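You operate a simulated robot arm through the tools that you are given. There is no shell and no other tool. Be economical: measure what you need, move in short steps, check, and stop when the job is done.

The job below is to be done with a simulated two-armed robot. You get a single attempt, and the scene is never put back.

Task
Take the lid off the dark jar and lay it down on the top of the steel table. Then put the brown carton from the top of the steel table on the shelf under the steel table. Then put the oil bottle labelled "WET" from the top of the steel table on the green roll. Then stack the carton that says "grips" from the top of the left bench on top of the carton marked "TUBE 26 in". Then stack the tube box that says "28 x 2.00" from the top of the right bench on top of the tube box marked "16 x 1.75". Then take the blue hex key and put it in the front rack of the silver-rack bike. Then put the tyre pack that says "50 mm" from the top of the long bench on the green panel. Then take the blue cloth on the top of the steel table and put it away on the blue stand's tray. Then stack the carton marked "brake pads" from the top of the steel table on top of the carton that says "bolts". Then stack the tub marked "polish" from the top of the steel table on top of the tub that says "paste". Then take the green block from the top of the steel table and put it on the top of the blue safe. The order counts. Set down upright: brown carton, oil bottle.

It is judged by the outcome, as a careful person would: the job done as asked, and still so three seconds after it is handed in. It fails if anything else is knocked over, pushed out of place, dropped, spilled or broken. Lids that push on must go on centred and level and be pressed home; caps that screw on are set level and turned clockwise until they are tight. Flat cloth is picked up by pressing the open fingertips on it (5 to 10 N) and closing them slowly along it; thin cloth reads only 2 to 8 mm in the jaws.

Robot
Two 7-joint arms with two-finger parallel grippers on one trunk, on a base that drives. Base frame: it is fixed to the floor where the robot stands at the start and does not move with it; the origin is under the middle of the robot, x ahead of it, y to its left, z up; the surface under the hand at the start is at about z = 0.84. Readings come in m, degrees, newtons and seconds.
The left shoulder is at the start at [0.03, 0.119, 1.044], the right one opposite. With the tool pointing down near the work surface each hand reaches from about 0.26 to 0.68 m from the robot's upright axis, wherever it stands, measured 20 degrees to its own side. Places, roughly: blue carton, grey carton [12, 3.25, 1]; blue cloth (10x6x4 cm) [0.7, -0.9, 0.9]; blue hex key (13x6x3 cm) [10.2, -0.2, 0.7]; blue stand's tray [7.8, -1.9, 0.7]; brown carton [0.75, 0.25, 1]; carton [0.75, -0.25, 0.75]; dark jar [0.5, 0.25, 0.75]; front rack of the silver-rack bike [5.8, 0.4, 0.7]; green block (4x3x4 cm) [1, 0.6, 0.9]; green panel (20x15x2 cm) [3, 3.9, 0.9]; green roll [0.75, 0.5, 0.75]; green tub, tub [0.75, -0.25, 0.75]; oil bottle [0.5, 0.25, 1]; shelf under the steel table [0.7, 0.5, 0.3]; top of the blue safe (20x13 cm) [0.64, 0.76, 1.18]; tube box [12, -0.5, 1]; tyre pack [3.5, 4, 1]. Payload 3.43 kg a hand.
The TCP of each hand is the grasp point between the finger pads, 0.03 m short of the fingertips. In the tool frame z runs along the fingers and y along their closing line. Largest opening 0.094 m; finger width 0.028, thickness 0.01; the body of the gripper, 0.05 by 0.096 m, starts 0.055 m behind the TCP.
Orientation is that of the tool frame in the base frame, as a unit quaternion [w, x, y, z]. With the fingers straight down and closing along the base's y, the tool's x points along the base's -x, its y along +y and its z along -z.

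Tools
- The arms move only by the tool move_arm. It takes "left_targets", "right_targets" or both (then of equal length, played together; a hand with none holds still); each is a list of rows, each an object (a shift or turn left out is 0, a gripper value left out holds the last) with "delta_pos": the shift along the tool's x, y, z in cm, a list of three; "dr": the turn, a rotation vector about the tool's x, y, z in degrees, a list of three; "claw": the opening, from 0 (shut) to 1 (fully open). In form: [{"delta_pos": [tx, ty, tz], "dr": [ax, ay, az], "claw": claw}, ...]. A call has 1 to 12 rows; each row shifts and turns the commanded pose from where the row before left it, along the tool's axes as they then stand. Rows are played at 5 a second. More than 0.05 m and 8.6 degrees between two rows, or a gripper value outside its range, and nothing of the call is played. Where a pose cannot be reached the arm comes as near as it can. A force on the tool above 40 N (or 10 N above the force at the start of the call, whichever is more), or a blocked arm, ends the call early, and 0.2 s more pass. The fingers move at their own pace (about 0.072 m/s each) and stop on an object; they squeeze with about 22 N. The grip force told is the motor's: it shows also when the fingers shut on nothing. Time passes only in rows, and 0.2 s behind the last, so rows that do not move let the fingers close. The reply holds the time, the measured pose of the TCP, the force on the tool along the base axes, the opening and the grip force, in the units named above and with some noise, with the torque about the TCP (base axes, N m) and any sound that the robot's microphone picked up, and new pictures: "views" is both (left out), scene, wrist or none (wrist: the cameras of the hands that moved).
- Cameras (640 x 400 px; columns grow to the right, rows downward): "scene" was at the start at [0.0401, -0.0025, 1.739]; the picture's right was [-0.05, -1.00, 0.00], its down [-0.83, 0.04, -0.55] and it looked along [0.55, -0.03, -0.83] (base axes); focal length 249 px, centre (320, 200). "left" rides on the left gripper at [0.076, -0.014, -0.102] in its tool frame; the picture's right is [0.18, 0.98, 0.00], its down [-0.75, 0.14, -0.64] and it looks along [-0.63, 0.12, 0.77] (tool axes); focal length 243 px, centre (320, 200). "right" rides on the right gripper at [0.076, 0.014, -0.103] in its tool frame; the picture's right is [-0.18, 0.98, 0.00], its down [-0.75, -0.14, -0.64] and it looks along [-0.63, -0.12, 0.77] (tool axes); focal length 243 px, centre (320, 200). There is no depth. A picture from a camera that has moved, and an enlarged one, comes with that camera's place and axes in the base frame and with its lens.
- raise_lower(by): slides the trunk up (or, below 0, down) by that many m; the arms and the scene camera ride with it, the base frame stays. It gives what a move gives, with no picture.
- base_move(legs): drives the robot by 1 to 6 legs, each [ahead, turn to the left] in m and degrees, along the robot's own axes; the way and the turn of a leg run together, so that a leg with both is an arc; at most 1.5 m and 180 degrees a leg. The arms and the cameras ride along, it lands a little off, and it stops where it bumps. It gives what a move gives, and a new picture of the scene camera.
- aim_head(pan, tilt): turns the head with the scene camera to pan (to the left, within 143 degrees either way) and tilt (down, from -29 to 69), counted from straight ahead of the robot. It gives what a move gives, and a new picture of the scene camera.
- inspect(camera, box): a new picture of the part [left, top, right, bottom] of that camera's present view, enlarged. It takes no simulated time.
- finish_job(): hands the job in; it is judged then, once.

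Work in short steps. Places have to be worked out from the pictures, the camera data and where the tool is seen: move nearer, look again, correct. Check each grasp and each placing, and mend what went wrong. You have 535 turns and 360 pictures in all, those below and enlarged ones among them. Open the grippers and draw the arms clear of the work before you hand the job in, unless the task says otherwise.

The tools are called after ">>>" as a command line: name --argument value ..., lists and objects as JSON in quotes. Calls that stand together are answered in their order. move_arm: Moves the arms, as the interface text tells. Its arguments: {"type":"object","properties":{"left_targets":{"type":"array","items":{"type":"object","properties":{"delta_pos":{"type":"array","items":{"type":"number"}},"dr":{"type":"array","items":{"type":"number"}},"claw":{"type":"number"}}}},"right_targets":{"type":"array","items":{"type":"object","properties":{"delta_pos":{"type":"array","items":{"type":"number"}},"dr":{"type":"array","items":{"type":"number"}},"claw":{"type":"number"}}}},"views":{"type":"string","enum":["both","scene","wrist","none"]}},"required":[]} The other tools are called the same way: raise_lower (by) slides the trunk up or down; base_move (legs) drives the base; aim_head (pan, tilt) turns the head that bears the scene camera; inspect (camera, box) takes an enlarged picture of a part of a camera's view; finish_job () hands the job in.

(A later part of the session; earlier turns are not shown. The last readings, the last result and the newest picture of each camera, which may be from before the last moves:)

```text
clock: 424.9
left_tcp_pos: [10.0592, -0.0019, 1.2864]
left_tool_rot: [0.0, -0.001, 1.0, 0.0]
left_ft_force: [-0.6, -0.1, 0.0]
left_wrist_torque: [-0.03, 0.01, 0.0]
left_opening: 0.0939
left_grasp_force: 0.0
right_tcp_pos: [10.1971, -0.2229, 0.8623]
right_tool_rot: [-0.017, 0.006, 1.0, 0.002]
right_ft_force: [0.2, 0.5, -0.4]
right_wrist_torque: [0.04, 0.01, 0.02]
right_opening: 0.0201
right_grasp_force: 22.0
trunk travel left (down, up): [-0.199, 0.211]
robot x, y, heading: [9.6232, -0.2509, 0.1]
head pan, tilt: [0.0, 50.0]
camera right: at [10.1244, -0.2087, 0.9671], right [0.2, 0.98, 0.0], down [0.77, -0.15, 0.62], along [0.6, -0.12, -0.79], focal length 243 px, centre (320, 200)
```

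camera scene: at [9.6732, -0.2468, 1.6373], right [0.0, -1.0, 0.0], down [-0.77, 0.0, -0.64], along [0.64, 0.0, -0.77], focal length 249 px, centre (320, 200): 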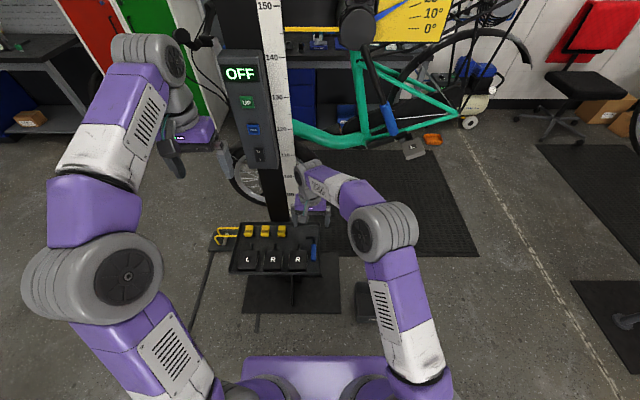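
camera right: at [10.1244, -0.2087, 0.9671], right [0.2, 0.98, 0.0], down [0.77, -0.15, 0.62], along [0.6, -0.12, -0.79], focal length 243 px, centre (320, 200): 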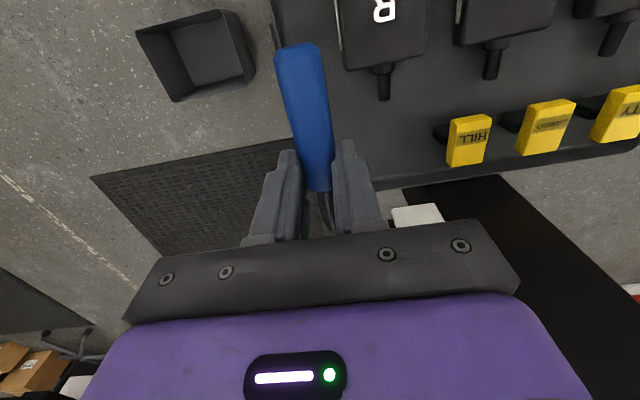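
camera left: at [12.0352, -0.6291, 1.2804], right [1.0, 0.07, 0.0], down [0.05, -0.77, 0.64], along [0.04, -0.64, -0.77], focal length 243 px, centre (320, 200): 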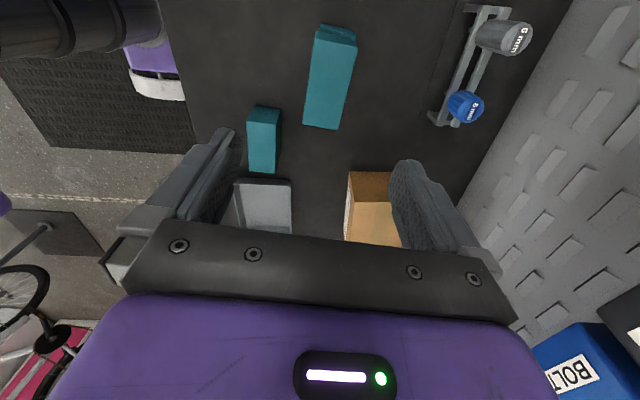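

Hex key held (2 cm). I raise the arm and trunk, then drive back west toward the bikes.

>>> move_arm --right_targets '[{"delta_pos": [1.2, -1.4, -3.9]}, {"delta_pos": [1.2, -1.4, -3.9]}, {"delta_pos": [1.2, -1.4, -3.9]}, {"delta_pos": [1.2, -1.4, -3.9]}, {"delta_pos": [1.2, -1.4, -3.9]}, {"delta_pos": [1.2, -1.4, -3.9]}, {"delta_pos": [1.2, -1.4, -3.9]}, {"delta_pos": [1.2, -1.4, -3.9]}, {"delta_pos": [1.2, -1.4, -3.9]}, {"delta_pos": [1.2, -1.4, -3.9]}]' --views "none"

>>> raise_lower --by 0.2

>>> base_move --legs '[[-0.4, 0], [0, 97], [0, 91], [1.1, 0], [1.0, 0]]'

>>> aim_head --pan -25 --tilt 30

```text
clock: 427.1
left_tcp_pos: [10.0608, -0.001, 1.2863]
left_tool_rot: [0.0, -0.001, 1.0, 0.0]
left_ft_force: [-0.8, -0.3, 0.4]
left_wrist_torque: [0.02, -0.03, 0.0]
left_opening: 0.094
left_grasp_force: 0.0
right_tcp_pos: [10.088, -0.3648, 1.255]
right_tool_rot: [-0.015, 0.007, 1.0, 0.003]
right_ft_force: [-0.1, 0.4, -1.8]
right_wrist_torque: [-0.01, 0.01, -0.04]
right_opening: 0.02
right_grasp_force: 21.7
trunk travel left (down, up): [-0.199, 0.211]
robot x, y, heading: [9.6291, -0.2509, 0.4]
head pan, tilt: [0.0, 50.0]
```

```text
clock: 429.3
left_tcp_pos: [10.06, -0.0007, 1.4851]
left_tool_rot: [0.0, -0.001, 1.0, 0.0]
left_ft_force: [-0.1, 0.2, 0.6]
left_wrist_torque: [0.01, 0.01, 0.02]
left_opening: 0.0941
left_grasp_force: 0.2
right_tcp_pos: [10.0888, -0.3637, 1.4551]
right_tool_rot: [-0.015, 0.006, 1.0, 0.002]
right_ft_force: [0.5, 0.2, -0.2]
right_wrist_torque: [-0.01, 0.04, 0.04]
right_opening: 0.0201
right_grasp_force: 21.7
trunk travel left (down, up): [-0.399, 0.011]
robot x, y, heading: [9.6248, -0.2489, 0.3]
head pan, tilt: [0.0, 50.0]
```

```text
clock: 449.8
left_tcp_pos: [6.7212, -0.806, 1.4859]
left_tool_rot: [-0.001, 0.998, 0.065, -0.001]
left_ft_force: [0.5, -0.5, 0.8]
left_wrist_torque: [0.0, 0.01, -0.02]
left_opening: 0.0939
left_grasp_force: 0.1
right_tcp_pos: [6.6483, -0.4483, 1.4546]
right_tool_rot: [0.001, 0.998, 0.058, 0.016]
right_ft_force: [0.4, 0.2, -0.9]
right_wrist_torque: [0.0, 0.0, -0.01]
right_opening: 0.0201
right_grasp_force: 22.0
trunk travel left (down, up): [-0.399, 0.011]
robot x, y, heading: [7.1246, -0.5044, -172.7]
head pan, tilt: [0.0, 50.0]
camera scene: at [7.0756, -0.5104, 1.8373], right [-0.13, 0.99, 0.0], down [0.76, 0.1, -0.64], along [-0.64, -0.08, -0.77], focal length 249 px, centre (320, 200)
```

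scene: 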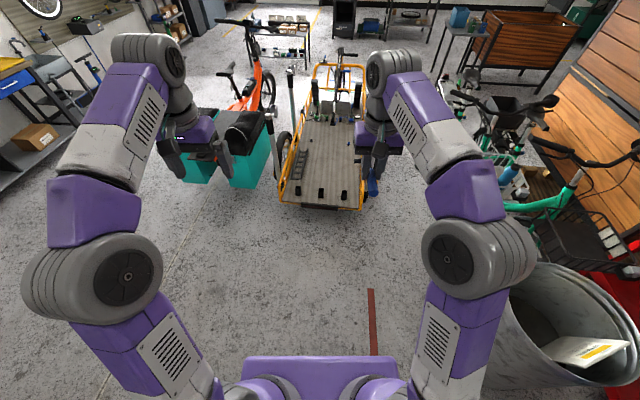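

```text
clock: 450.6
left_tcp_pos: [6.7221, -0.8058, 1.4859]
left_tool_rot: [-0.001, 0.998, 0.064, 0.0]
left_ft_force: [-1.0, 0.4, -0.4]
left_wrist_torque: [0.03, -0.02, 0.0]
left_opening: 0.0938
left_grasp_force: 0.0
right_tcp_pos: [6.6482, -0.4472, 1.4549]
right_tool_rot: [0.001, 0.998, 0.056, 0.016]
right_ft_force: [0.0, -0.4, -1.0]
right_wrist_torque: [0.0, 0.03, -0.01]
right_opening: 0.0202
right_grasp_force: 22.4
trunk travel left (down, up): [-0.399, 0.011]
robot x, y, heading: [7.1201, -0.5037, -172.4]
head pan, tilt: [-25.0, 30.0]
camera scene: at [7.0656, -0.4733, 1.8668], right [0.3, 0.95, 0.0], down [0.48, -0.15, -0.87], along [-0.83, 0.26, -0.5], focal length 249 px, centre (320, 200)
```

scene: 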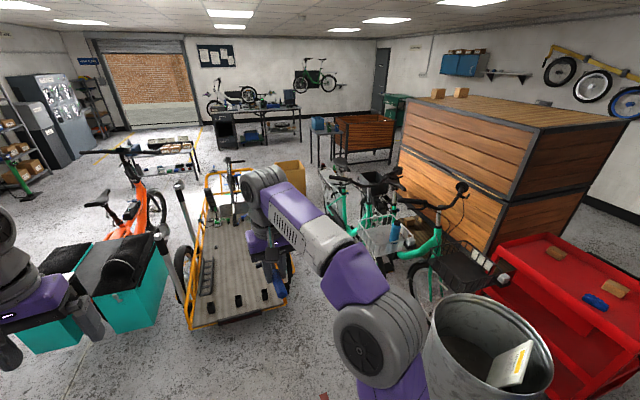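

>>> inspect --camera "scene" --box '[310, 160, 520, 300]'

```text
2.86 times, centred on (415, 230) of scene
camera zoom: at [7.0656, -0.4733, 1.8668], right [0.3, 0.95, 0.0], down [0.48, -0.15, -0.87], along [-0.83, 0.26, -0.5], focal length 712 px, centre (49, 114)
```

zoom: 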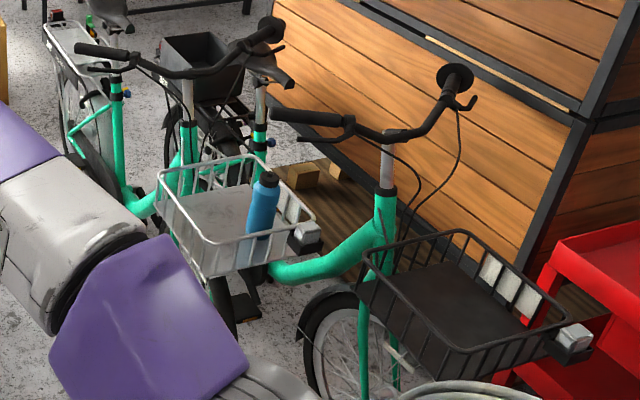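

The silver rack is a wire basket spanning x 5.70–5.98, y 0.24–0.515 with a bottle at its front right. I drive to about (6.30, -0.12) facing -x.

>>> base_move --legs '[[0, -32.5], [0.9, 0], [0, 24.5]]'

>>> aim_head --pan -30 --tilt 55

```text
clock: 458.2
left_tcp_pos: [5.8639, -0.3579, 1.4858]
left_tool_rot: [0.001, 1.0, -0.009, 0.001]
left_ft_force: [0.5, 0.5, -0.4]
left_wrist_torque: [-0.02, -0.01, -0.01]
left_opening: 0.0939
left_grasp_force: 0.0
right_tcp_pos: [5.8445, 0.0055, 1.4551]
right_tool_rot: [0.002, 1.0, -0.015, 0.016]
right_ft_force: [0.3, -0.3, 0.0]
right_wrist_torque: [-0.01, -0.02, -0.03]
right_opening: 0.0202
right_grasp_force: 22.1
trunk travel left (down, up): [-0.399, 0.011]
robot x, y, heading: [6.3039, -0.1212, 179.0]
head pan, tilt: [-25.0, 30.0]
camera scene: at [6.2529, -0.0787, 1.8668], right [0.44, 0.9, 0.0], down [0.45, -0.22, -0.87], along [-0.78, 0.38, -0.5], focal length 249 px, centre (320, 200)
```

scene: 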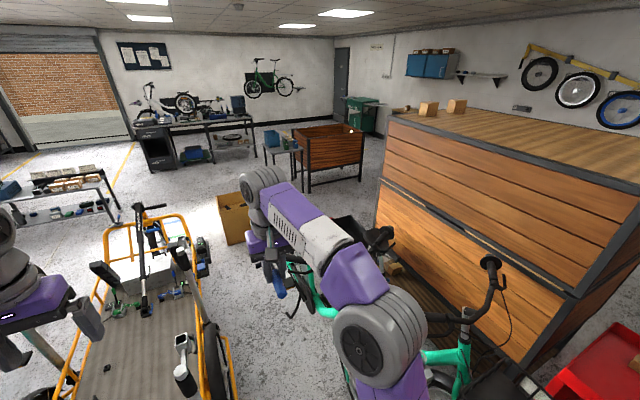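

```text
clock: 459.1
left_tcp_pos: [5.8645, -0.3568, 1.4861]
left_tool_rot: [0.0, 1.0, -0.009, 0.0]
left_ft_force: [-0.9, 0.5, -0.7]
left_wrist_torque: [0.0, -0.02, 0.0]
left_opening: 0.094
left_grasp_force: 0.0
right_tcp_pos: [5.8431, 0.0063, 1.4552]
right_tool_rot: [0.003, 1.0, -0.015, 0.015]
right_ft_force: [-0.6, 0.8, -1.1]
right_wrist_torque: [-0.02, 0.0, 0.0]
right_opening: 0.0201
right_grasp_force: 21.8
trunk travel left (down, up): [-0.399, 0.011]
robot x, y, heading: [6.3083, -0.1188, 179.4]
head pan, tilt: [-30.0, 55.0]
camera scene: at [6.2725, -0.0808, 1.8308], right [0.51, 0.86, 0.0], down [0.7, -0.42, -0.57], along [-0.49, 0.29, -0.82], focal length 249 px, centre (320, 200)
```

scene: 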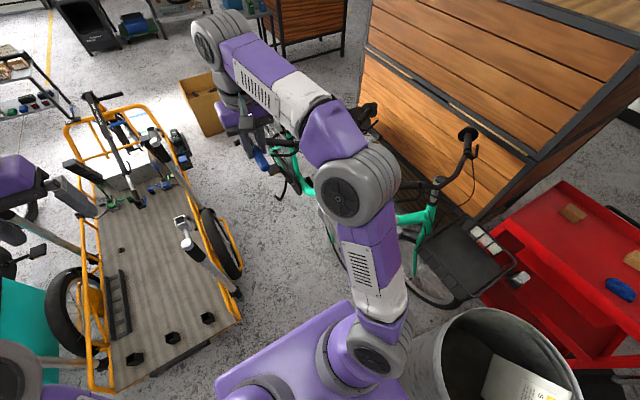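

>>> move_arm --right_targets '[{"delta_pos": [-0.7, -3.9, 1.2]}, {"delta_pos": [-0.7, -3.9, 1.2]}, {"delta_pos": [-0.7, -3.9, 1.2]}, {"delta_pos": [-0.7, -3.9, 1.2]}, {"delta_pos": [-0.7, -3.9, 1.2]}, {"delta_pos": [-0.7, -3.9, 1.2]}, {"delta_pos": [-0.7, -3.9, 1.2]}, {"delta_pos": [-0.7, -3.9, 1.2]}]'

```text
clock: 460.9
left_tcp_pos: [5.8633, -0.3562, 1.4857]
left_tool_rot: [0.001, 1.0, -0.009, 0.0]
left_ft_force: [0.3, 0.0, 0.9]
left_wrist_torque: [-0.01, -0.02, 0.0]
left_opening: 0.0938
left_grasp_force: 0.0
right_tcp_pos: [5.8016, 0.3224, 1.3552]
right_tool_rot: [0.004, 1.0, -0.015, 0.016]
right_ft_force: [-0.9, 0.7, -1.4]
right_wrist_torque: [-0.02, -0.01, 0.01]
right_opening: 0.0201
right_grasp_force: 21.5
trunk travel left (down, up): [-0.399, 0.011]
robot x, y, heading: [6.3027, -0.1196, 179.1]
head pan, tilt: [-30.0, 55.0]
camera scene: at [6.2712, -0.079, 1.8307], right [0.51, 0.86, 0.0], down [0.7, -0.42, -0.57], along [-0.49, 0.29, -0.82], focal length 249 px, centre (320, 200)
camera right: at [5.8737, 0.305, 1.4598], right [-0.21, -0.98, 0.0], down [-0.77, 0.17, 0.62], along [-0.6, 0.13, -0.79], focal length 243 px, centre (320, 200)
```

scene: 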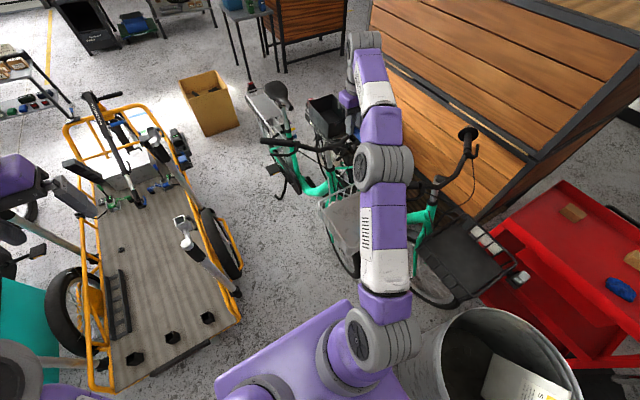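
right: 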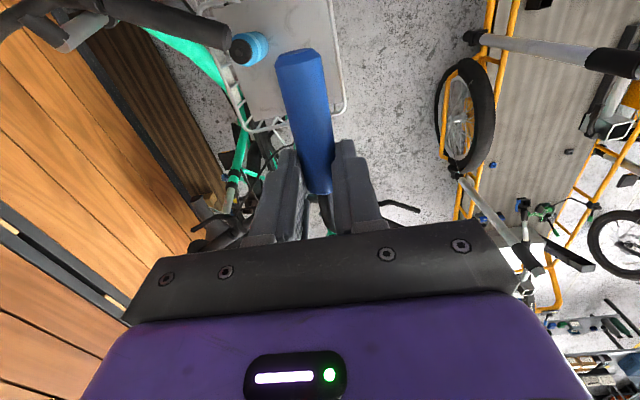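

>>> inspect --camera "right" --box '[200, 0, 400, 160]'

>>> inspect --camera "scene" --box '[270, 120, 450, 290]'

```text
2.50 times, centred on (300, 80) of right
camera zoom: at [5.8737, 0.305, 1.4598], right [-0.21, -0.98, 0.0], down [-0.77, 0.17, 0.62], along [-0.6, 0.13, -0.79], focal length 606 px, centre (370, 500)
```

zoom: 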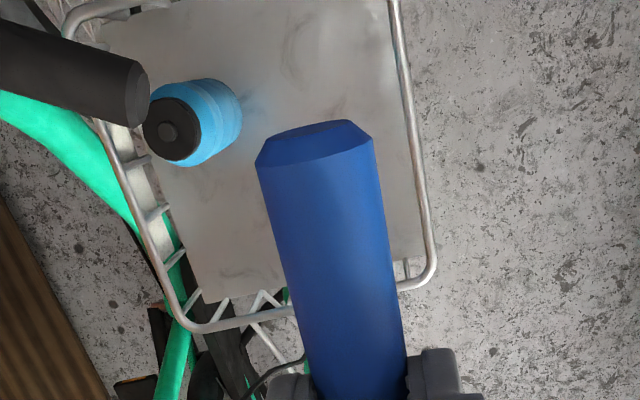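

```text
2.35 times, centred on (360, 205) of scene
camera zoom: at [6.2712, -0.079, 1.8307], right [0.51, 0.86, 0.0], down [0.7, -0.42, -0.57], along [-0.49, 0.29, -0.82], focal length 586 px, centre (226, 188)
```

zoom: 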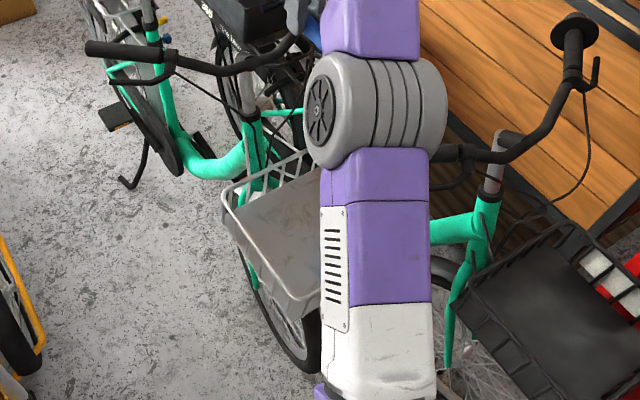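

Basket rim is at z≈0.79 (x 5.66–5.95, y 0.26–0.545); bottle at (5.85, 0.465), and the neighbour bike's handlebar end at (5.87, 0.44, 1.05). I'll place the key at about (5.78, 0.32). First lower the trunk.

>>> raise_lower --by -0.25

>>> move_arm --right_targets '[{"delta_pos": [-2.4, 0.1, 2]}, {"delta_pos": [0, 0, 3]}, {"delta_pos": [0, 0, 3]}]'

```text
clock: 463.5
left_tcp_pos: [5.8648, -0.3574, 1.2369]
left_tool_rot: [0.0, 1.0, -0.009, 0.001]
left_ft_force: [0.5, -0.7, -0.5]
left_wrist_torque: [0.01, -0.03, 0.0]
left_opening: 0.0939
left_grasp_force: 0.1
right_tcp_pos: [5.802, 0.3197, 1.1069]
right_tool_rot: [0.002, 1.0, -0.015, 0.016]
right_ft_force: [0.5, 0.5, -1.0]
right_wrist_torque: [0.0, -0.03, 0.01]
right_opening: 0.0198
right_grasp_force: 21.6
trunk travel left (down, up): [-0.149, 0.261]
robot x, y, heading: [6.3001, -0.1173, 179.0]
head pan, tilt: [-30.0, 55.0]
```

```text
clock: 464.3
left_tcp_pos: [5.8645, -0.3576, 1.2366]
left_tool_rot: [0.002, 1.0, -0.009, 0.001]
left_ft_force: [0.3, -0.4, 0.3]
left_wrist_torque: [0.0, -0.02, -0.01]
left_opening: 0.094
left_grasp_force: 0.0
right_tcp_pos: [5.7829, 0.3179, 1.0232]
right_tool_rot: [0.003, 1.0, -0.016, 0.017]
right_ft_force: [-0.3, 0.4, -1.0]
right_wrist_torque: [0.02, -0.01, 0.02]
right_opening: 0.0203
right_grasp_force: 22.1
right hand out of reach, approached as far as the arm can: row 1
trunk travel left (down, up): [-0.149, 0.261]
robot x, y, heading: [6.301, -0.1167, 179.2]
head pan, tilt: [-30.0, 55.0]
camera scene: at [6.2716, -0.0806, 1.5807], right [0.51, 0.86, 0.0], down [0.7, -0.42, -0.57], along [-0.49, 0.29, -0.82], focal length 249 px, centre (320, 200)
camera right: at [5.8556, 0.3007, 1.1277], right [-0.22, -0.98, 0.0], down [-0.77, 0.17, 0.62], along [-0.6, 0.13, -0.79], focal length 243 px, centre (320, 200)
```

scene: 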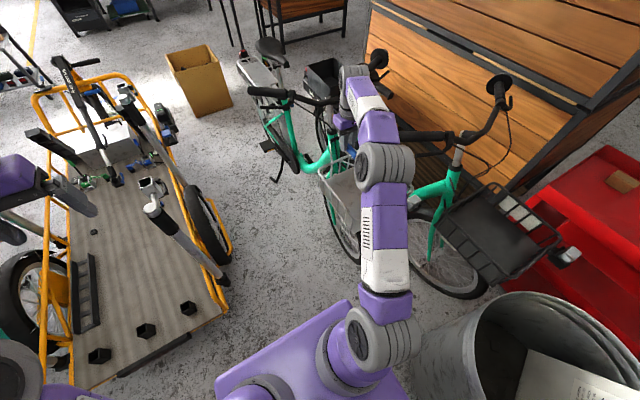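
right: 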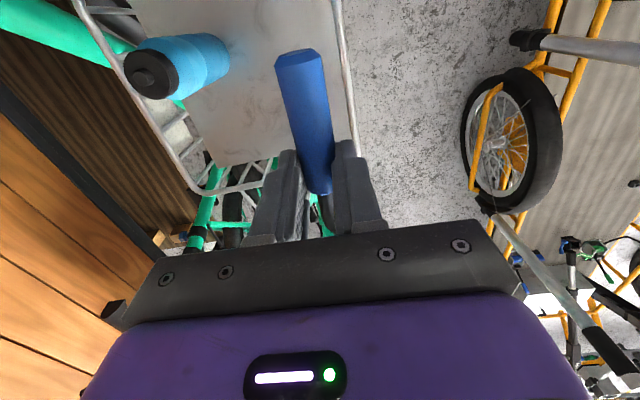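

I correct 1.7 cm toward the basket's middle and descend stepwise.

>>> move_arm --right_targets '[{"delta_pos": [0.2, -1.8, 2]}, {"delta_pos": [-0.1, 0, 4]}, {"delta_pos": [-0.1, 0, 4]}, {"delta_pos": [-0.1, 0, 4]}, {"delta_pos": [-0.1, 0, 4]}]'

```text
clock: 465.5
left_tcp_pos: [5.864, -0.3578, 1.2359]
left_tool_rot: [0.001, 1.0, -0.009, 0.001]
left_ft_force: [0.0, 0.7, -0.5]
left_wrist_torque: [0.02, -0.04, 0.01]
left_opening: 0.0943
left_grasp_force: 0.1
right_tcp_pos: [5.7884, 0.335, 0.8429]
right_tool_rot: [0.002, 1.0, -0.016, 0.016]
right_ft_force: [-0.2, 0.0, -1.2]
right_wrist_torque: [0.01, 0.02, 0.01]
right_opening: 0.02
right_grasp_force: 21.7
trunk travel left (down, up): [-0.149, 0.261]
robot x, y, heading: [6.3022, -0.1214, 179.0]
head pan, tilt: [-30.0, 55.0]
camera scene: at [6.2719, -0.0805, 1.5808], right [0.51, 0.86, 0.0], down [0.7, -0.42, -0.57], along [-0.49, 0.29, -0.82], focal length 249 px, centre (320, 200)
camera right: at [5.8614, 0.3179, 0.9472], right [-0.22, -0.98, 0.0], down [-0.77, 0.17, 0.62], along [-0.6, 0.13, -0.79], focal length 243 px, centre (320, 200)
```

scene: 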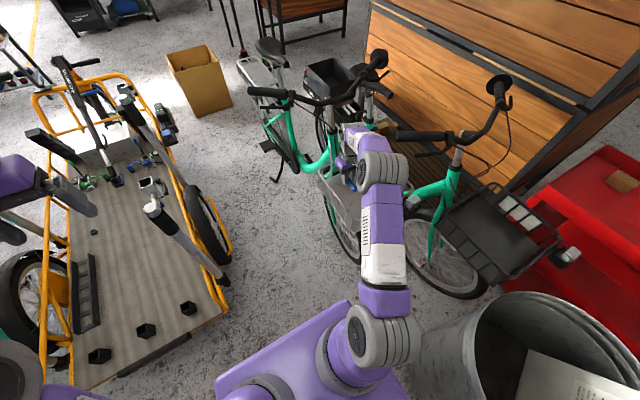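
right: 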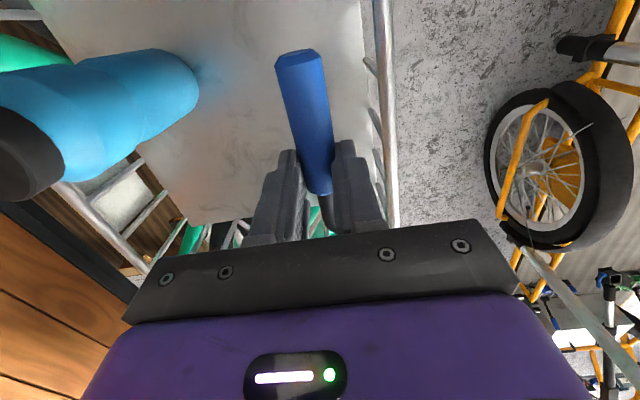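

>>> move_arm --right_targets '[{"delta_pos": [-0.1, 0, 3]}, {"delta_pos": [-0.1, 0, 3]}, {"delta_pos": [-0.1, 0, 3]}, {"delta_pos": [0, 0, 0.7]}]' --views "wrist"

```text
clock: 466.5
left_tcp_pos: [5.8654, -0.357, 1.2367]
left_tool_rot: [0.0, 1.0, -0.008, 0.0]
left_ft_force: [0.2, -0.1, -0.6]
left_wrist_torque: [0.03, -0.03, -0.01]
left_opening: 0.094
left_grasp_force: 0.1
right_tcp_pos: [5.7871, 0.3351, 0.7468]
right_tool_rot: [0.004, 1.0, -0.015, 0.016]
right_ft_force: [-1.1, -1.3, -0.5]
right_wrist_torque: [-0.02, 0.01, 0.08]
right_opening: 0.0199
right_grasp_force: 22.5
trunk travel left (down, up): [-0.149, 0.261]
robot x, y, heading: [6.3031, -0.1217, 179.1]
head pan, tilt: [-30.0, 55.0]
camera right: at [5.86, 0.3178, 0.8514], right [-0.21, -0.98, 0.0], down [-0.77, 0.17, 0.62], along [-0.6, 0.13, -0.79], focal length 243 px, centre (320, 200)
```

right: 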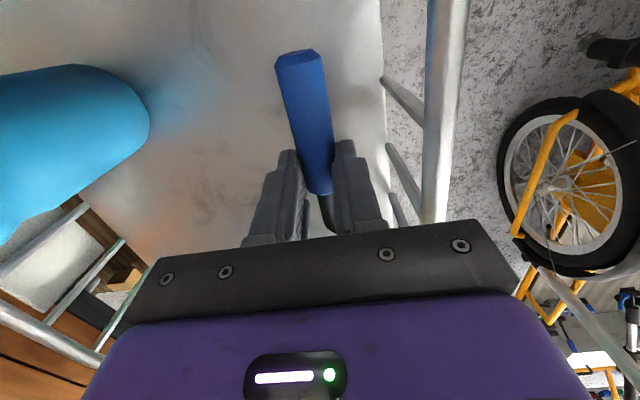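

>>> move_arm --right_targets '[{"delta_pos": [0, -0.7, 0]}, {"delta_pos": [0, 0, 0.6]}, {"delta_pos": [0, 0, 0.4]}, {"delta_pos": [0, 0, 0.4]}, {"delta_pos": [0, 0, 0.4]}]' --views "wrist"

```text
clock: 467.7
left_tcp_pos: [5.8647, -0.3583, 1.2361]
left_tool_rot: [0.0, 1.0, -0.008, 0.0]
left_ft_force: [0.1, 0.4, -0.4]
left_wrist_torque: [-0.02, 0.03, 0.01]
left_opening: 0.0939
left_grasp_force: 0.0
right_tcp_pos: [5.7887, 0.3408, 0.7286]
right_tool_rot: [0.003, 1.0, -0.016, 0.016]
right_ft_force: [0.4, -0.5, -0.5]
right_wrist_torque: [0.05, 0.02, 0.01]
right_opening: 0.02
right_grasp_force: 22.2
trunk travel left (down, up): [-0.149, 0.261]
robot x, y, heading: [6.3023, -0.1171, 178.9]
head pan, tilt: [-30.0, 55.0]
camera right: at [5.8615, 0.3242, 0.8335], right [-0.21, -0.98, 0.0], down [-0.77, 0.17, 0.62], along [-0.6, 0.13, -0.79], focal length 243 px, centre (320, 200)
```

right: 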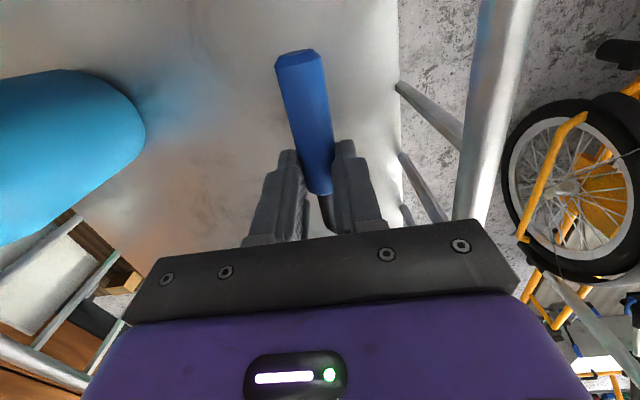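

>>> move_arm --right_targets '[{"delta_pos": [0, 0, 0.4]}, {"delta_pos": [0, 0, 0.4]}, {"delta_pos": [0, 0, 0.4]}, {"delta_pos": [0, 0, 0.4]}]' --views "wrist"

```text
clock: 468.7
left_tcp_pos: [5.8645, -0.3588, 1.2351]
left_tool_rot: [0.0, 1.0, -0.008, 0.0]
left_ft_force: [0.5, 0.0, 0.5]
left_wrist_torque: [-0.02, 0.01, 0.02]
left_opening: 0.0939
left_grasp_force: 0.1
right_tcp_pos: [5.7886, 0.3405, 0.7139]
right_tool_rot: [0.002, 1.0, -0.016, 0.015]
right_ft_force: [-0.8, -0.4, 0.1]
right_wrist_torque: [0.03, -0.01, 0.02]
right_opening: 0.0203
right_grasp_force: 22.1
trunk travel left (down, up): [-0.149, 0.261]
robot x, y, heading: [6.3019, -0.1173, 178.9]
head pan, tilt: [-30.0, 55.0]
camera right: at [5.8611, 0.3236, 0.8178], right [-0.22, -0.98, 0.0], down [-0.77, 0.17, 0.62], along [-0.6, 0.13, -0.79], focal length 243 px, centre (320, 200)
```

right: 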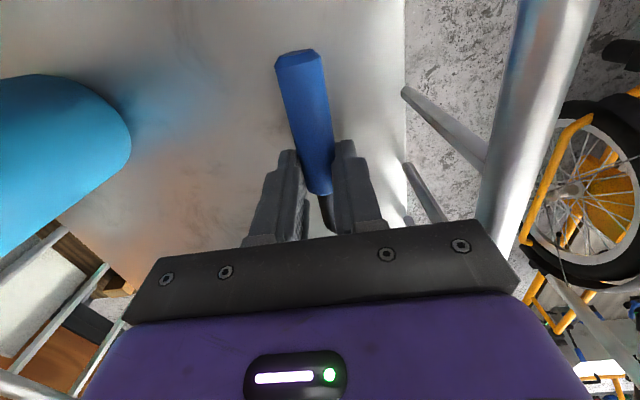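

>>> move_arm --right_targets '[{"delta_pos": [0, -0.2, 0.4]}, {"delta_pos": [0, 0, 0.4]}, {"delta_pos": [0, 0, 0.4]}, {"delta_pos": [0, 0, 0.4]}, {"delta_pos": [0, 0, 0.4]}]' --views "wrist"

```text
clock: 469.9
left_tcp_pos: [5.8661, -0.3582, 1.2361]
left_tool_rot: [0.0, 1.0, -0.009, 0.0]
left_ft_force: [0.5, 0.7, 0.7]
left_wrist_torque: [-0.03, 0.01, -0.05]
left_opening: 0.0937
left_grasp_force: 0.0
right_tcp_pos: [5.7892, 0.3434, 0.6942]
right_tool_rot: [0.002, 1.0, -0.016, 0.015]
right_ft_force: [0.9, 0.4, 4.1]
right_wrist_torque: [-0.15, 0.24, 0.0]
right_opening: 0.02
right_grasp_force: 21.7
trunk travel left (down, up): [-0.149, 0.261]
robot x, y, heading: [6.3036, -0.1151, 179.0]
head pan, tilt: [-30.0, 55.0]
camera right: at [5.8623, 0.3262, 0.7982], right [-0.22, -0.98, 0.0], down [-0.77, 0.17, 0.62], along [-0.6, 0.13, -0.79], focal length 243 px, centre (320, 200)
```

right: 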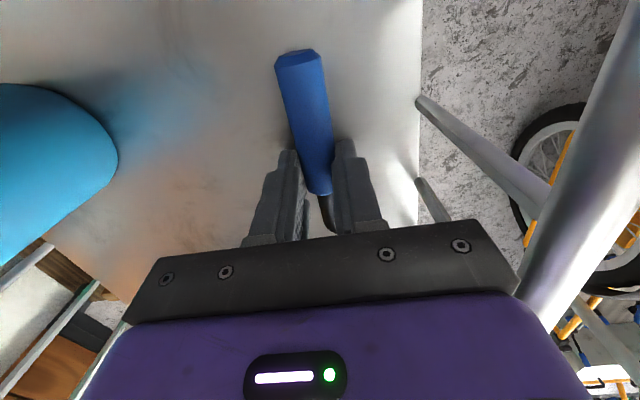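

The bit tip touches the basket floor. I lower 3 mm more and open slightly to release.

>>> move_arm --right_targets '[{"delta_pos": [0, 0, 0.3]}, {"claw": 0.3}, {"claw": 0.35}, {"claw": 0.4}]' --views "wrist"

```text
clock: 470.9
left_tcp_pos: [5.8659, -0.3593, 1.2358]
left_tool_rot: [0.0, 1.0, -0.008, -0.001]
left_ft_force: [0.7, 0.9, 0.4]
left_wrist_torque: [0.02, 0.01, 0.03]
left_opening: 0.094
left_grasp_force: 0.2
right_tcp_pos: [5.7892, 0.3418, 0.6922]
right_tool_rot: [0.002, 1.0, -0.016, 0.013]
right_ft_force: [-2.4, -6.4, 17.0]
right_wrist_torque: [0.13, 0.26, 0.12]
right_opening: 0.0339
right_grasp_force: 0.0
trunk travel left (down, up): [-0.149, 0.261]
robot x, y, heading: [6.3018, -0.1181, 179.0]
head pan, tilt: [-30.0, 55.0]
camera right: at [5.8622, 0.3242, 0.7972], right [-0.21, -0.98, 0.0], down [-0.77, 0.17, 0.62], along [-0.61, 0.13, -0.78], focal length 243 px, centre (320, 200)
```

right: 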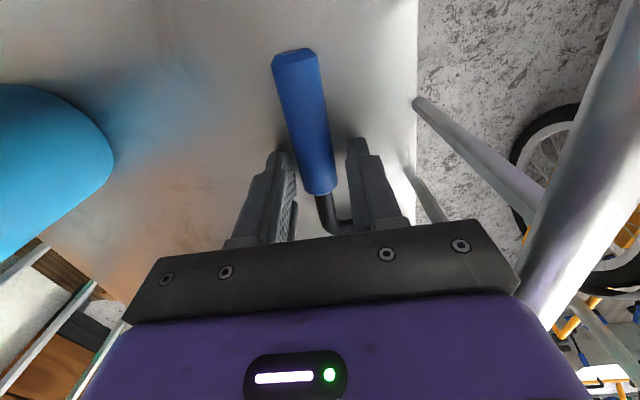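

The key rests on the floor of the rack; fingertips touch the bottom. I lift straight up.

>>> move_arm --right_targets '[{"delta_pos": [0, 0, -0.7]}, {"delta_pos": [0, 0, -1.5]}, {"delta_pos": [0, 0, -3]}, {"delta_pos": [0, 0, -4]}, {"delta_pos": [0, 0, -4]}]' --views "wrist"

```text
clock: 472.1
left_tcp_pos: [5.8654, -0.3581, 1.2361]
left_tool_rot: [0.0, 1.0, -0.008, 0.001]
left_ft_force: [0.3, 0.3, 0.4]
left_wrist_torque: [0.02, 0.02, -0.01]
left_opening: 0.094
left_grasp_force: 0.0
right_tcp_pos: [5.7892, 0.3423, 0.8229]
right_tool_rot: [0.003, 1.0, -0.016, 0.016]
right_ft_force: [1.1, -0.6, -0.2]
right_wrist_torque: [-0.01, 0.01, -0.01]
right_opening: 0.0373
right_grasp_force: 0.0
trunk travel left (down, up): [-0.149, 0.261]
robot x, y, heading: [6.3031, -0.1197, 179.2]
head pan, tilt: [-30.0, 55.0]
camera right: at [5.8618, 0.3253, 0.9277], right [-0.21, -0.98, 0.0], down [-0.77, 0.17, 0.62], along [-0.6, 0.13, -0.79], focal length 243 px, centre (320, 200)
```

right: 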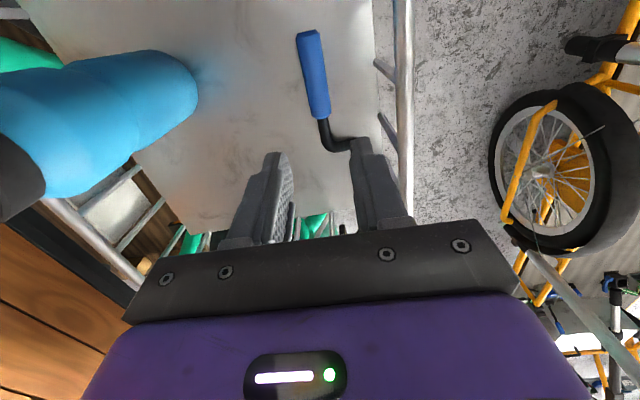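

The key lies in the silver rack. I withdraw the arm, raise the trunk, and drive back via the south corridor toward the long bench on the left wall.

>>> move_arm --right_targets '[{"delta_pos": [0, 0, -4]}, {"delta_pos": [0, 0, -4]}, {"delta_pos": [0, 0, -4]}, {"delta_pos": [0, 0, -4]}, {"delta_pos": [0, 0, -4]}, {"delta_pos": [0, 0, -4]}, {"delta_pos": [0, 0, -4]}, {"delta_pos": [0, 2, -4]}, {"delta_pos": [0, 4, -2]}, {"delta_pos": [0, 4, -2]}, {"delta_pos": [0.5, 4.5, 0]}, {"delta_pos": [1, 4.5, 0]}]' --views "none"

>>> move_arm --right_targets '[{"delta_pos": [1, 4.5, 0]}, {"delta_pos": [1, 4.5, 0]}, {"delta_pos": [1, 4, 0]}]' --views "none"

>>> raise_lower --by 0.25

>>> base_move --legs '[[-0.65, 0], [0, 85], [1.2, 0], [1.1, 0], [0, -85]]'

```text
clock: 474.7
left_tcp_pos: [5.8638, -0.358, 1.236]
left_tool_rot: [0.0, 1.0, -0.008, -0.001]
left_ft_force: [0.1, -0.5, -0.4]
left_wrist_torque: [0.0, 0.0, -0.01]
left_opening: 0.0939
left_grasp_force: 0.0
right_tcp_pos: [5.8092, 0.1468, 1.157]
right_tool_rot: [0.001, 1.0, -0.016, 0.016]
right_ft_force: [0.2, 0.1, 0.7]
right_wrist_torque: [0.01, 0.01, 0.0]
right_opening: 0.0377
right_grasp_force: 0.1
right hand out of reach, approached as far as the arm can: row 6, 7, 8
trunk travel left (down, up): [-0.149, 0.261]
robot x, y, heading: [6.3078, -0.1208, 179.0]
head pan, tilt: [-30.0, 55.0]
```

```text
clock: 475.5
left_tcp_pos: [5.8645, -0.3579, 1.2365]
left_tool_rot: [0.0, 1.0, -0.008, 0.0]
left_ft_force: [0.5, -0.1, 1.3]
left_wrist_torque: [0.05, -0.02, 0.02]
left_opening: 0.0939
left_grasp_force: 0.0
right_tcp_pos: [5.8338, 0.0152, 1.1591]
right_tool_rot: [0.002, 1.0, -0.016, 0.016]
right_ft_force: [-0.1, 0.1, 0.0]
right_wrist_torque: [0.02, 0.01, 0.02]
right_opening: 0.0378
right_grasp_force: 0.0
trunk travel left (down, up): [-0.149, 0.261]
robot x, y, heading: [6.3039, -0.1246, 179.2]
head pan, tilt: [-30.0, 55.0]
```

```text
clock: 478.1
left_tcp_pos: [5.8647, -0.3575, 1.4872]
left_tool_rot: [0.001, 1.0, -0.009, 0.001]
left_ft_force: [0.3, 0.1, -0.1]
left_wrist_torque: [-0.02, 0.0, 0.0]
left_opening: 0.0942
left_grasp_force: 0.0
right_tcp_pos: [5.8332, 0.0165, 1.4082]
right_tool_rot: [0.004, 1.0, -0.015, 0.015]
right_ft_force: [0.0, 1.1, 0.2]
right_wrist_torque: [-0.01, -0.01, 0.01]
right_opening: 0.0373
right_grasp_force: 0.0
trunk travel left (down, up): [-0.399, 0.011]
robot x, y, heading: [6.3035, -0.1195, 179.4]
head pan, tilt: [-30.0, 55.0]
```

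```text
clock: 500.0
left_tcp_pos: [6.2624, -2.6609, 1.4859]
left_tool_rot: [0.0, 1.0, -0.014, 0.0]
left_ft_force: [0.0, 0.0, -0.2]
left_wrist_torque: [0.0, -0.03, 0.0]
left_opening: 0.0946
left_grasp_force: 0.1
right_tcp_pos: [6.2354, -2.2877, 1.4071]
right_tool_rot: [0.003, 1.0, -0.022, 0.016]
right_ft_force: [-0.7, -0.6, -0.8]
right_wrist_torque: [-0.03, -0.03, 0.03]
right_opening: 0.0376
right_grasp_force: 0.1
trunk travel left (down, up): [-0.399, 0.011]
robot x, y, heading: [6.7051, -2.4244, 178.5]
head pan, tilt: [-30.0, 55.0]
camera scene: at [6.6727, -2.3895, 1.8308], right [0.52, 0.85, 0.0], down [0.7, -0.43, -0.57], along [-0.49, 0.3, -0.82], focal length 249 px, centre (320, 200)
```

scene: 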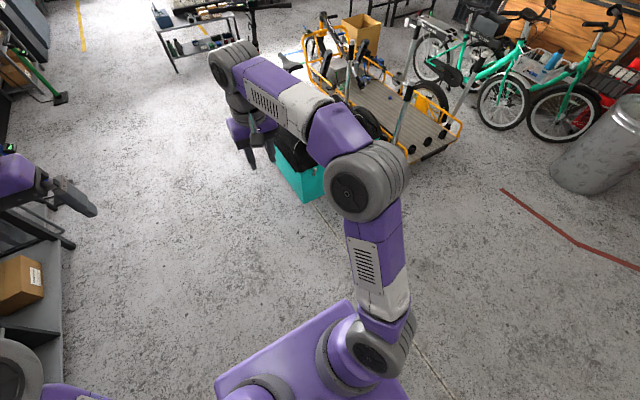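

>>> base_move --legs '[[0, 15], [1.4, 0], [0, -13.5], [1.25, 0], [1.25, 0], [1.1, 0]]'

>>> base_move --legs '[[0, -90]]'

>>> aim_head --pan 0 --tilt 30

```text
clock: 525.6
left_tcp_pos: [1.3351, -2.9507, 1.4861]
left_tool_rot: [0.0, 1.0, -0.004, 0.001]
left_ft_force: [0.2, 0.5, 0.6]
left_wrist_torque: [0.05, 0.02, 0.0]
left_opening: 0.0941
left_grasp_force: 0.2
right_tcp_pos: [1.299, -2.576, 1.4082]
right_tool_rot: [0.003, 1.0, -0.011, 0.015]
right_ft_force: [-0.1, -0.1, -0.3]
right_wrist_torque: [-0.01, 0.01, -0.01]
right_opening: 0.0377
right_grasp_force: 0.0
trunk travel left (down, up): [-0.399, 0.011]
robot x, y, heading: [1.7742, -2.7048, 179.5]
head pan, tilt: [-30.0, 55.0]
camera scene: at [1.739, -2.6703, 1.8308], right [0.51, 0.86, 0.0], down [0.71, -0.41, -0.57], along [-0.49, 0.29, -0.82], focal length 249 px, centre (320, 200)
```

scene: 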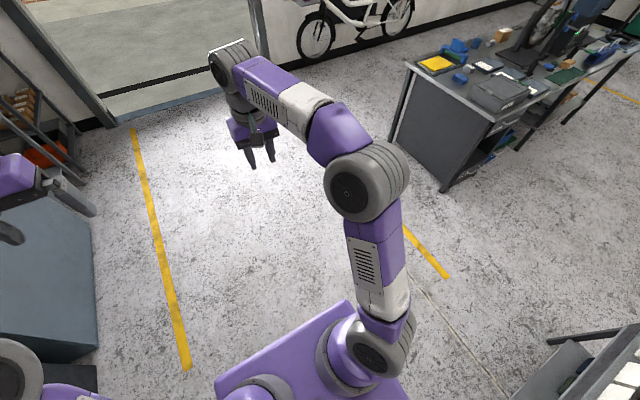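

```text
clock: 529.8
left_tcp_pos: [1.5271, -2.2711, 1.4855]
left_tool_rot: [0.0, -0.705, 0.71, 0.0]
left_ft_force: [0.5, -0.4, -0.5]
left_wrist_torque: [-0.01, 0.04, 0.02]
left_opening: 0.0942
left_grasp_force: 0.0
right_tcp_pos: [1.9021, -2.2344, 1.4071]
right_tool_rot: [-0.013, -0.701, 0.713, -0.009]
right_ft_force: [-0.3, 0.3, 0.1]
right_wrist_torque: [0.0, 0.03, 0.0]
right_opening: 0.0377
right_grasp_force: 0.0
trunk travel left (down, up): [-0.399, 0.011]
robot x, y, heading: [1.7735, -2.7051, 89.9]
head pan, tilt: [-30.0, 55.0]
camera scene: at [1.8072, -2.6742, 1.8308], right [0.86, -0.5, 0.0], down [-0.41, -0.71, -0.57], along [0.29, 0.5, -0.82], focal length 249 px, centre (320, 200)
```

scene: 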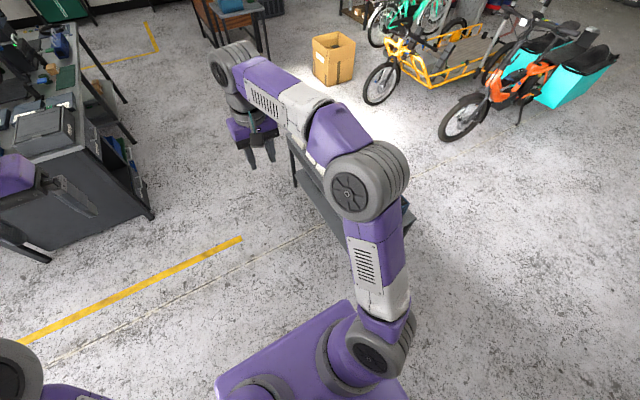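

```text
clock: 530.8
left_tcp_pos: [1.5272, -2.271, 1.4859]
left_tool_rot: [0.0, -0.706, 0.709, 0.0]
left_ft_force: [0.1, -1.0, 0.4]
left_wrist_torque: [0.01, 0.0, -0.01]
left_opening: 0.094
left_grasp_force: 0.0
right_tcp_pos: [1.9001, -2.2342, 1.4072]
right_tool_rot: [-0.013, -0.7, 0.714, -0.009]
right_ft_force: [-0.9, 0.8, -0.1]
right_wrist_torque: [0.01, 0.02, -0.02]
right_opening: 0.0374
right_grasp_force: 0.0
trunk travel left (down, up): [-0.399, 0.011]
robot x, y, heading: [1.7712, -2.7107, 89.7]
head pan, tilt: [0.0, 30.0]
camera scene: at [1.7712, -2.6461, 1.8668], right [1.0, 0.0, 0.0], down [0.0, -0.5, -0.87], along [0.0, 0.87, -0.5], focal length 249 px, centre (320, 200)
```

scene: 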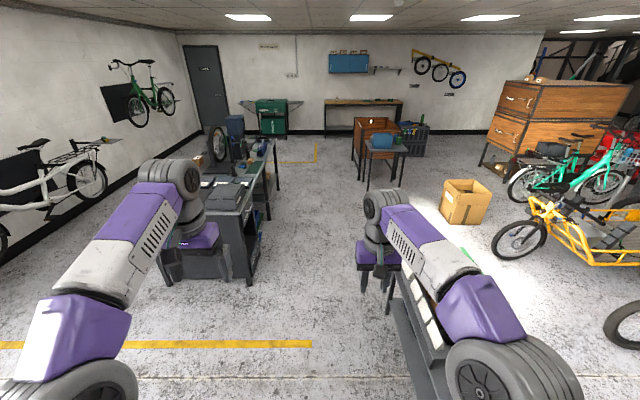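

The way north between table and cart is free. I drive up to y≈2.6.

>>> base_move --legs '[[0, 3], [1.3, 0], [1.3, 0], [0, -3], [1.4, 0], [1.3, 0]]'

>>> aim_head --pan -40 --tilt 25

```text
clock: 557.0
left_tcp_pos: [1.4889, 3.0374, 1.4859]
left_tool_rot: [0.0, -0.705, 0.709, 0.001]
left_ft_force: [-0.6, -0.2, 0.0]
left_wrist_torque: [0.02, -0.02, -0.03]
left_opening: 0.0938
left_grasp_force: 0.0
right_tcp_pos: [1.863, 3.0715, 1.4084]
right_tool_rot: [-0.014, -0.699, 0.715, -0.01]
right_ft_force: [-0.2, 0.2, 0.5]
right_wrist_torque: [-0.01, 0.0, -0.01]
right_opening: 0.0378
right_grasp_force: 0.2
trunk travel left (down, up): [-0.399, 0.011]
robot x, y, heading: [1.7351, 2.6011, 89.5]
head pan, tilt: [0.0, 30.0]
camera scene: at [1.7322, 2.661, 1.8668], right [1.0, -0.01, 0.0], down [0.0, -0.5, -0.87], along [0.01, 0.87, -0.5], focal length 249 px, centre (320, 200)
```

scene: 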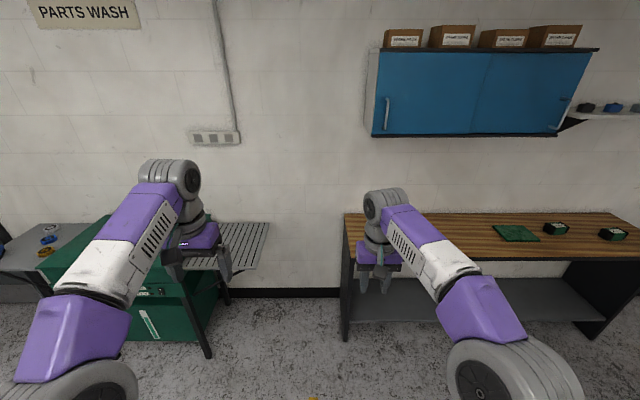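

```text
clock: 558.1
left_tcp_pos: [1.4887, 3.0384, 1.4858]
left_tool_rot: [0.0, -0.706, 0.709, 0.0]
left_ft_force: [-0.6, 0.0, -0.4]
left_wrist_torque: [-0.03, 0.01, 0.0]
left_opening: 0.0943
left_grasp_force: 0.1
right_tcp_pos: [1.8632, 3.0722, 1.4086]
right_tool_rot: [-0.012, -0.699, 0.715, -0.01]
right_ft_force: [-0.6, 0.2, -0.4]
right_wrist_torque: [0.01, 0.02, 0.0]
right_opening: 0.0375
right_grasp_force: 0.0
trunk travel left (down, up): [-0.399, 0.011]
robot x, y, heading: [1.7313, 2.6016, 89.7]
head pan, tilt: [-40.0, 25.0]
camera scene: at [1.7912, 2.641, 1.8748], right [0.76, -0.65, 0.0], down [-0.27, -0.32, -0.91], along [0.59, 0.69, -0.42], focal length 249 px, centre (320, 200)
```

scene: 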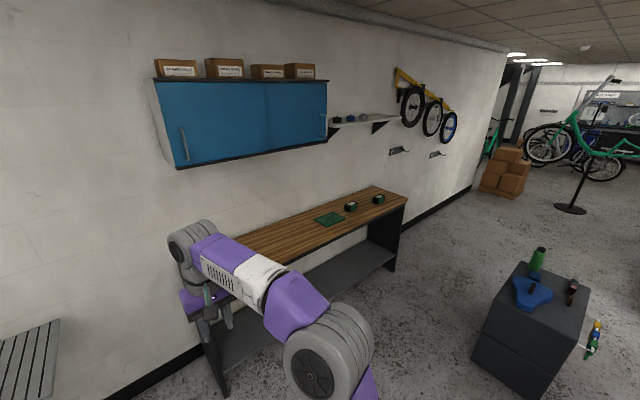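

Two tyre packs and the green panel are on the bench (front edge y≈3.67). I approach to about (3.2, 3.25) and turn to face it.

>>> base_move --legs '[[0, -40], [0.85, 0], [0, -49.5], [0.92, 0], [0, 90]]'

>>> aim_head --pan 0 --tilt 50

```text
clock: 575.1
left_tcp_pos: [2.9659, 3.6921, 1.4852]
left_tool_rot: [0.0, 0.712, -0.702, 0.001]
left_ft_force: [-0.2, -0.7, -0.6]
left_wrist_torque: [-0.01, -0.04, -0.01]
left_opening: 0.0941
left_grasp_force: 0.1
right_tcp_pos: [3.34, 3.7353, 1.4069]
right_tool_rot: [0.013, 0.707, -0.707, 0.01]
right_ft_force: [0.5, 0.3, 0.0]
right_wrist_torque: [0.0, 0.02, -0.05]
right_opening: 0.0379
right_grasp_force: 0.1
trunk travel left (down, up): [-0.399, 0.011]
robot x, y, heading: [3.2225, 3.2582, 90.8]
head pan, tilt: [-40.0, 25.0]
camera scene: at [3.2777, 3.302, 1.8748], right [0.78, -0.63, 0.0], down [-0.27, -0.33, -0.91], along [0.57, 0.7, -0.42], focal length 249 px, centre (320, 200)
```

scene: 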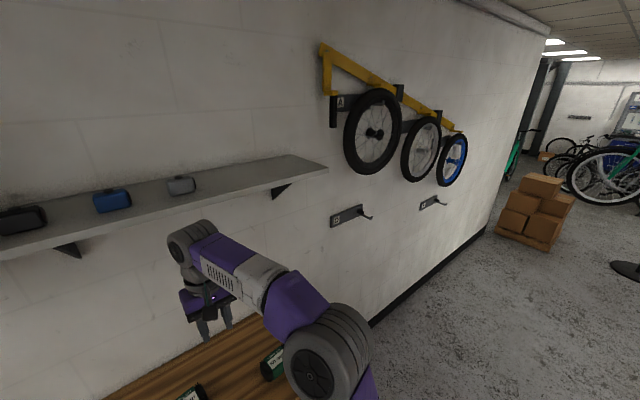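

```text
clock: 576.2
left_tcp_pos: [2.9668, 3.6915, 1.4863]
left_tool_rot: [0.0, 0.712, -0.702, 0.001]
left_ft_force: [0.1, 0.2, -0.7]
left_wrist_torque: [0.0, -0.03, 0.0]
left_opening: 0.0939
left_grasp_force: 0.1
right_tcp_pos: [3.3395, 3.736, 1.4076]
right_tool_rot: [-0.013, -0.707, 0.707, -0.009]
right_ft_force: [0.3, 0.0, -0.5]
right_wrist_torque: [0.0, 0.0, 0.0]
right_opening: 0.0377
right_grasp_force: 0.1
trunk travel left (down, up): [-0.399, 0.011]
robot x, y, heading: [3.2174, 3.2619, 90.8]
head pan, tilt: [0.0, 50.0]
camera scene: at [3.2186, 3.3075, 1.8373], right [1.0, 0.01, 0.0], down [0.01, -0.77, -0.64], along [-0.01, 0.64, -0.77], focal length 249 px, centre (320, 200)
```

scene: 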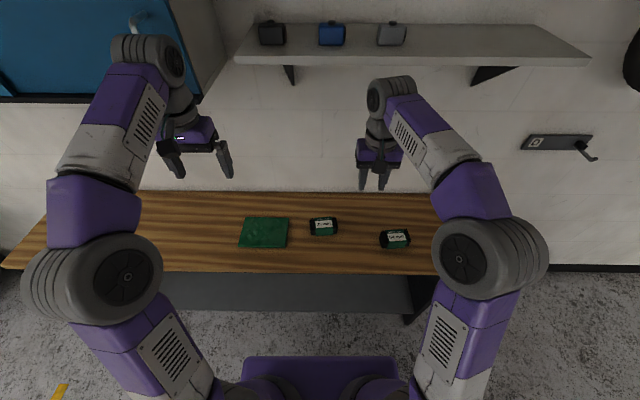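

>>> inspect --camera "scene" --box '[220, 200, 420, 260]'

>>> inspect --camera "right" --box '[160, 0, 480, 200]'

>>> inspect --camera "left" --box '[0, 0, 400, 250]'

```text
3.20 times, centred on (320, 230) of scene
camera zoom: at [3.2186, 3.3075, 1.8373], right [1.0, 0.01, 0.0], down [0.01, -0.77, -0.64], along [-0.01, 0.64, -0.77], focal length 798 px, centre (320, 104)
```

zoom: 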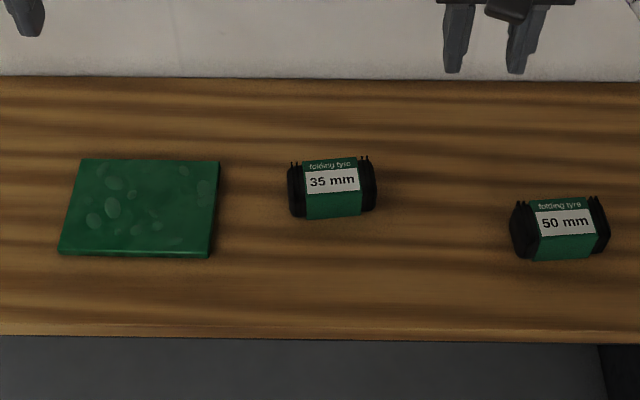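

```text
2.00 times, centred on (320, 100) of right
camera zoom: at [3.3265, 3.6613, 1.5124], right [-0.98, 0.18, 0.0], down [0.14, 0.77, 0.62], along [0.11, 0.61, -0.79], focal length 485 px, centre (320, 400)
```

zoom: 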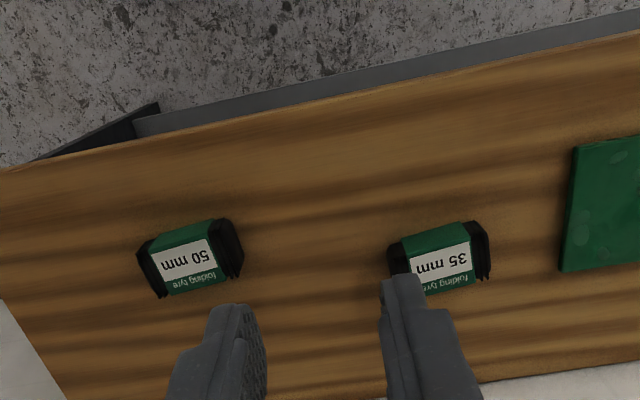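

```text
1.60 times, centred on (200, 125) of left
camera zoom: at [2.9825, 3.616, 1.5891], right [-0.98, -0.2, 0.0], down [-0.15, 0.75, 0.64], along [-0.13, 0.63, -0.77], focal length 388 px, centre (512, 320)
```

zoom: 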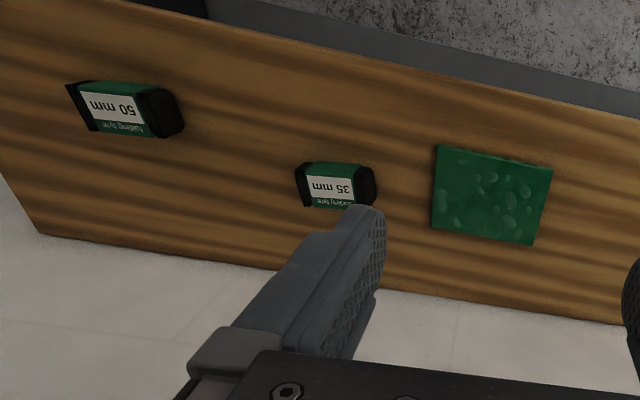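

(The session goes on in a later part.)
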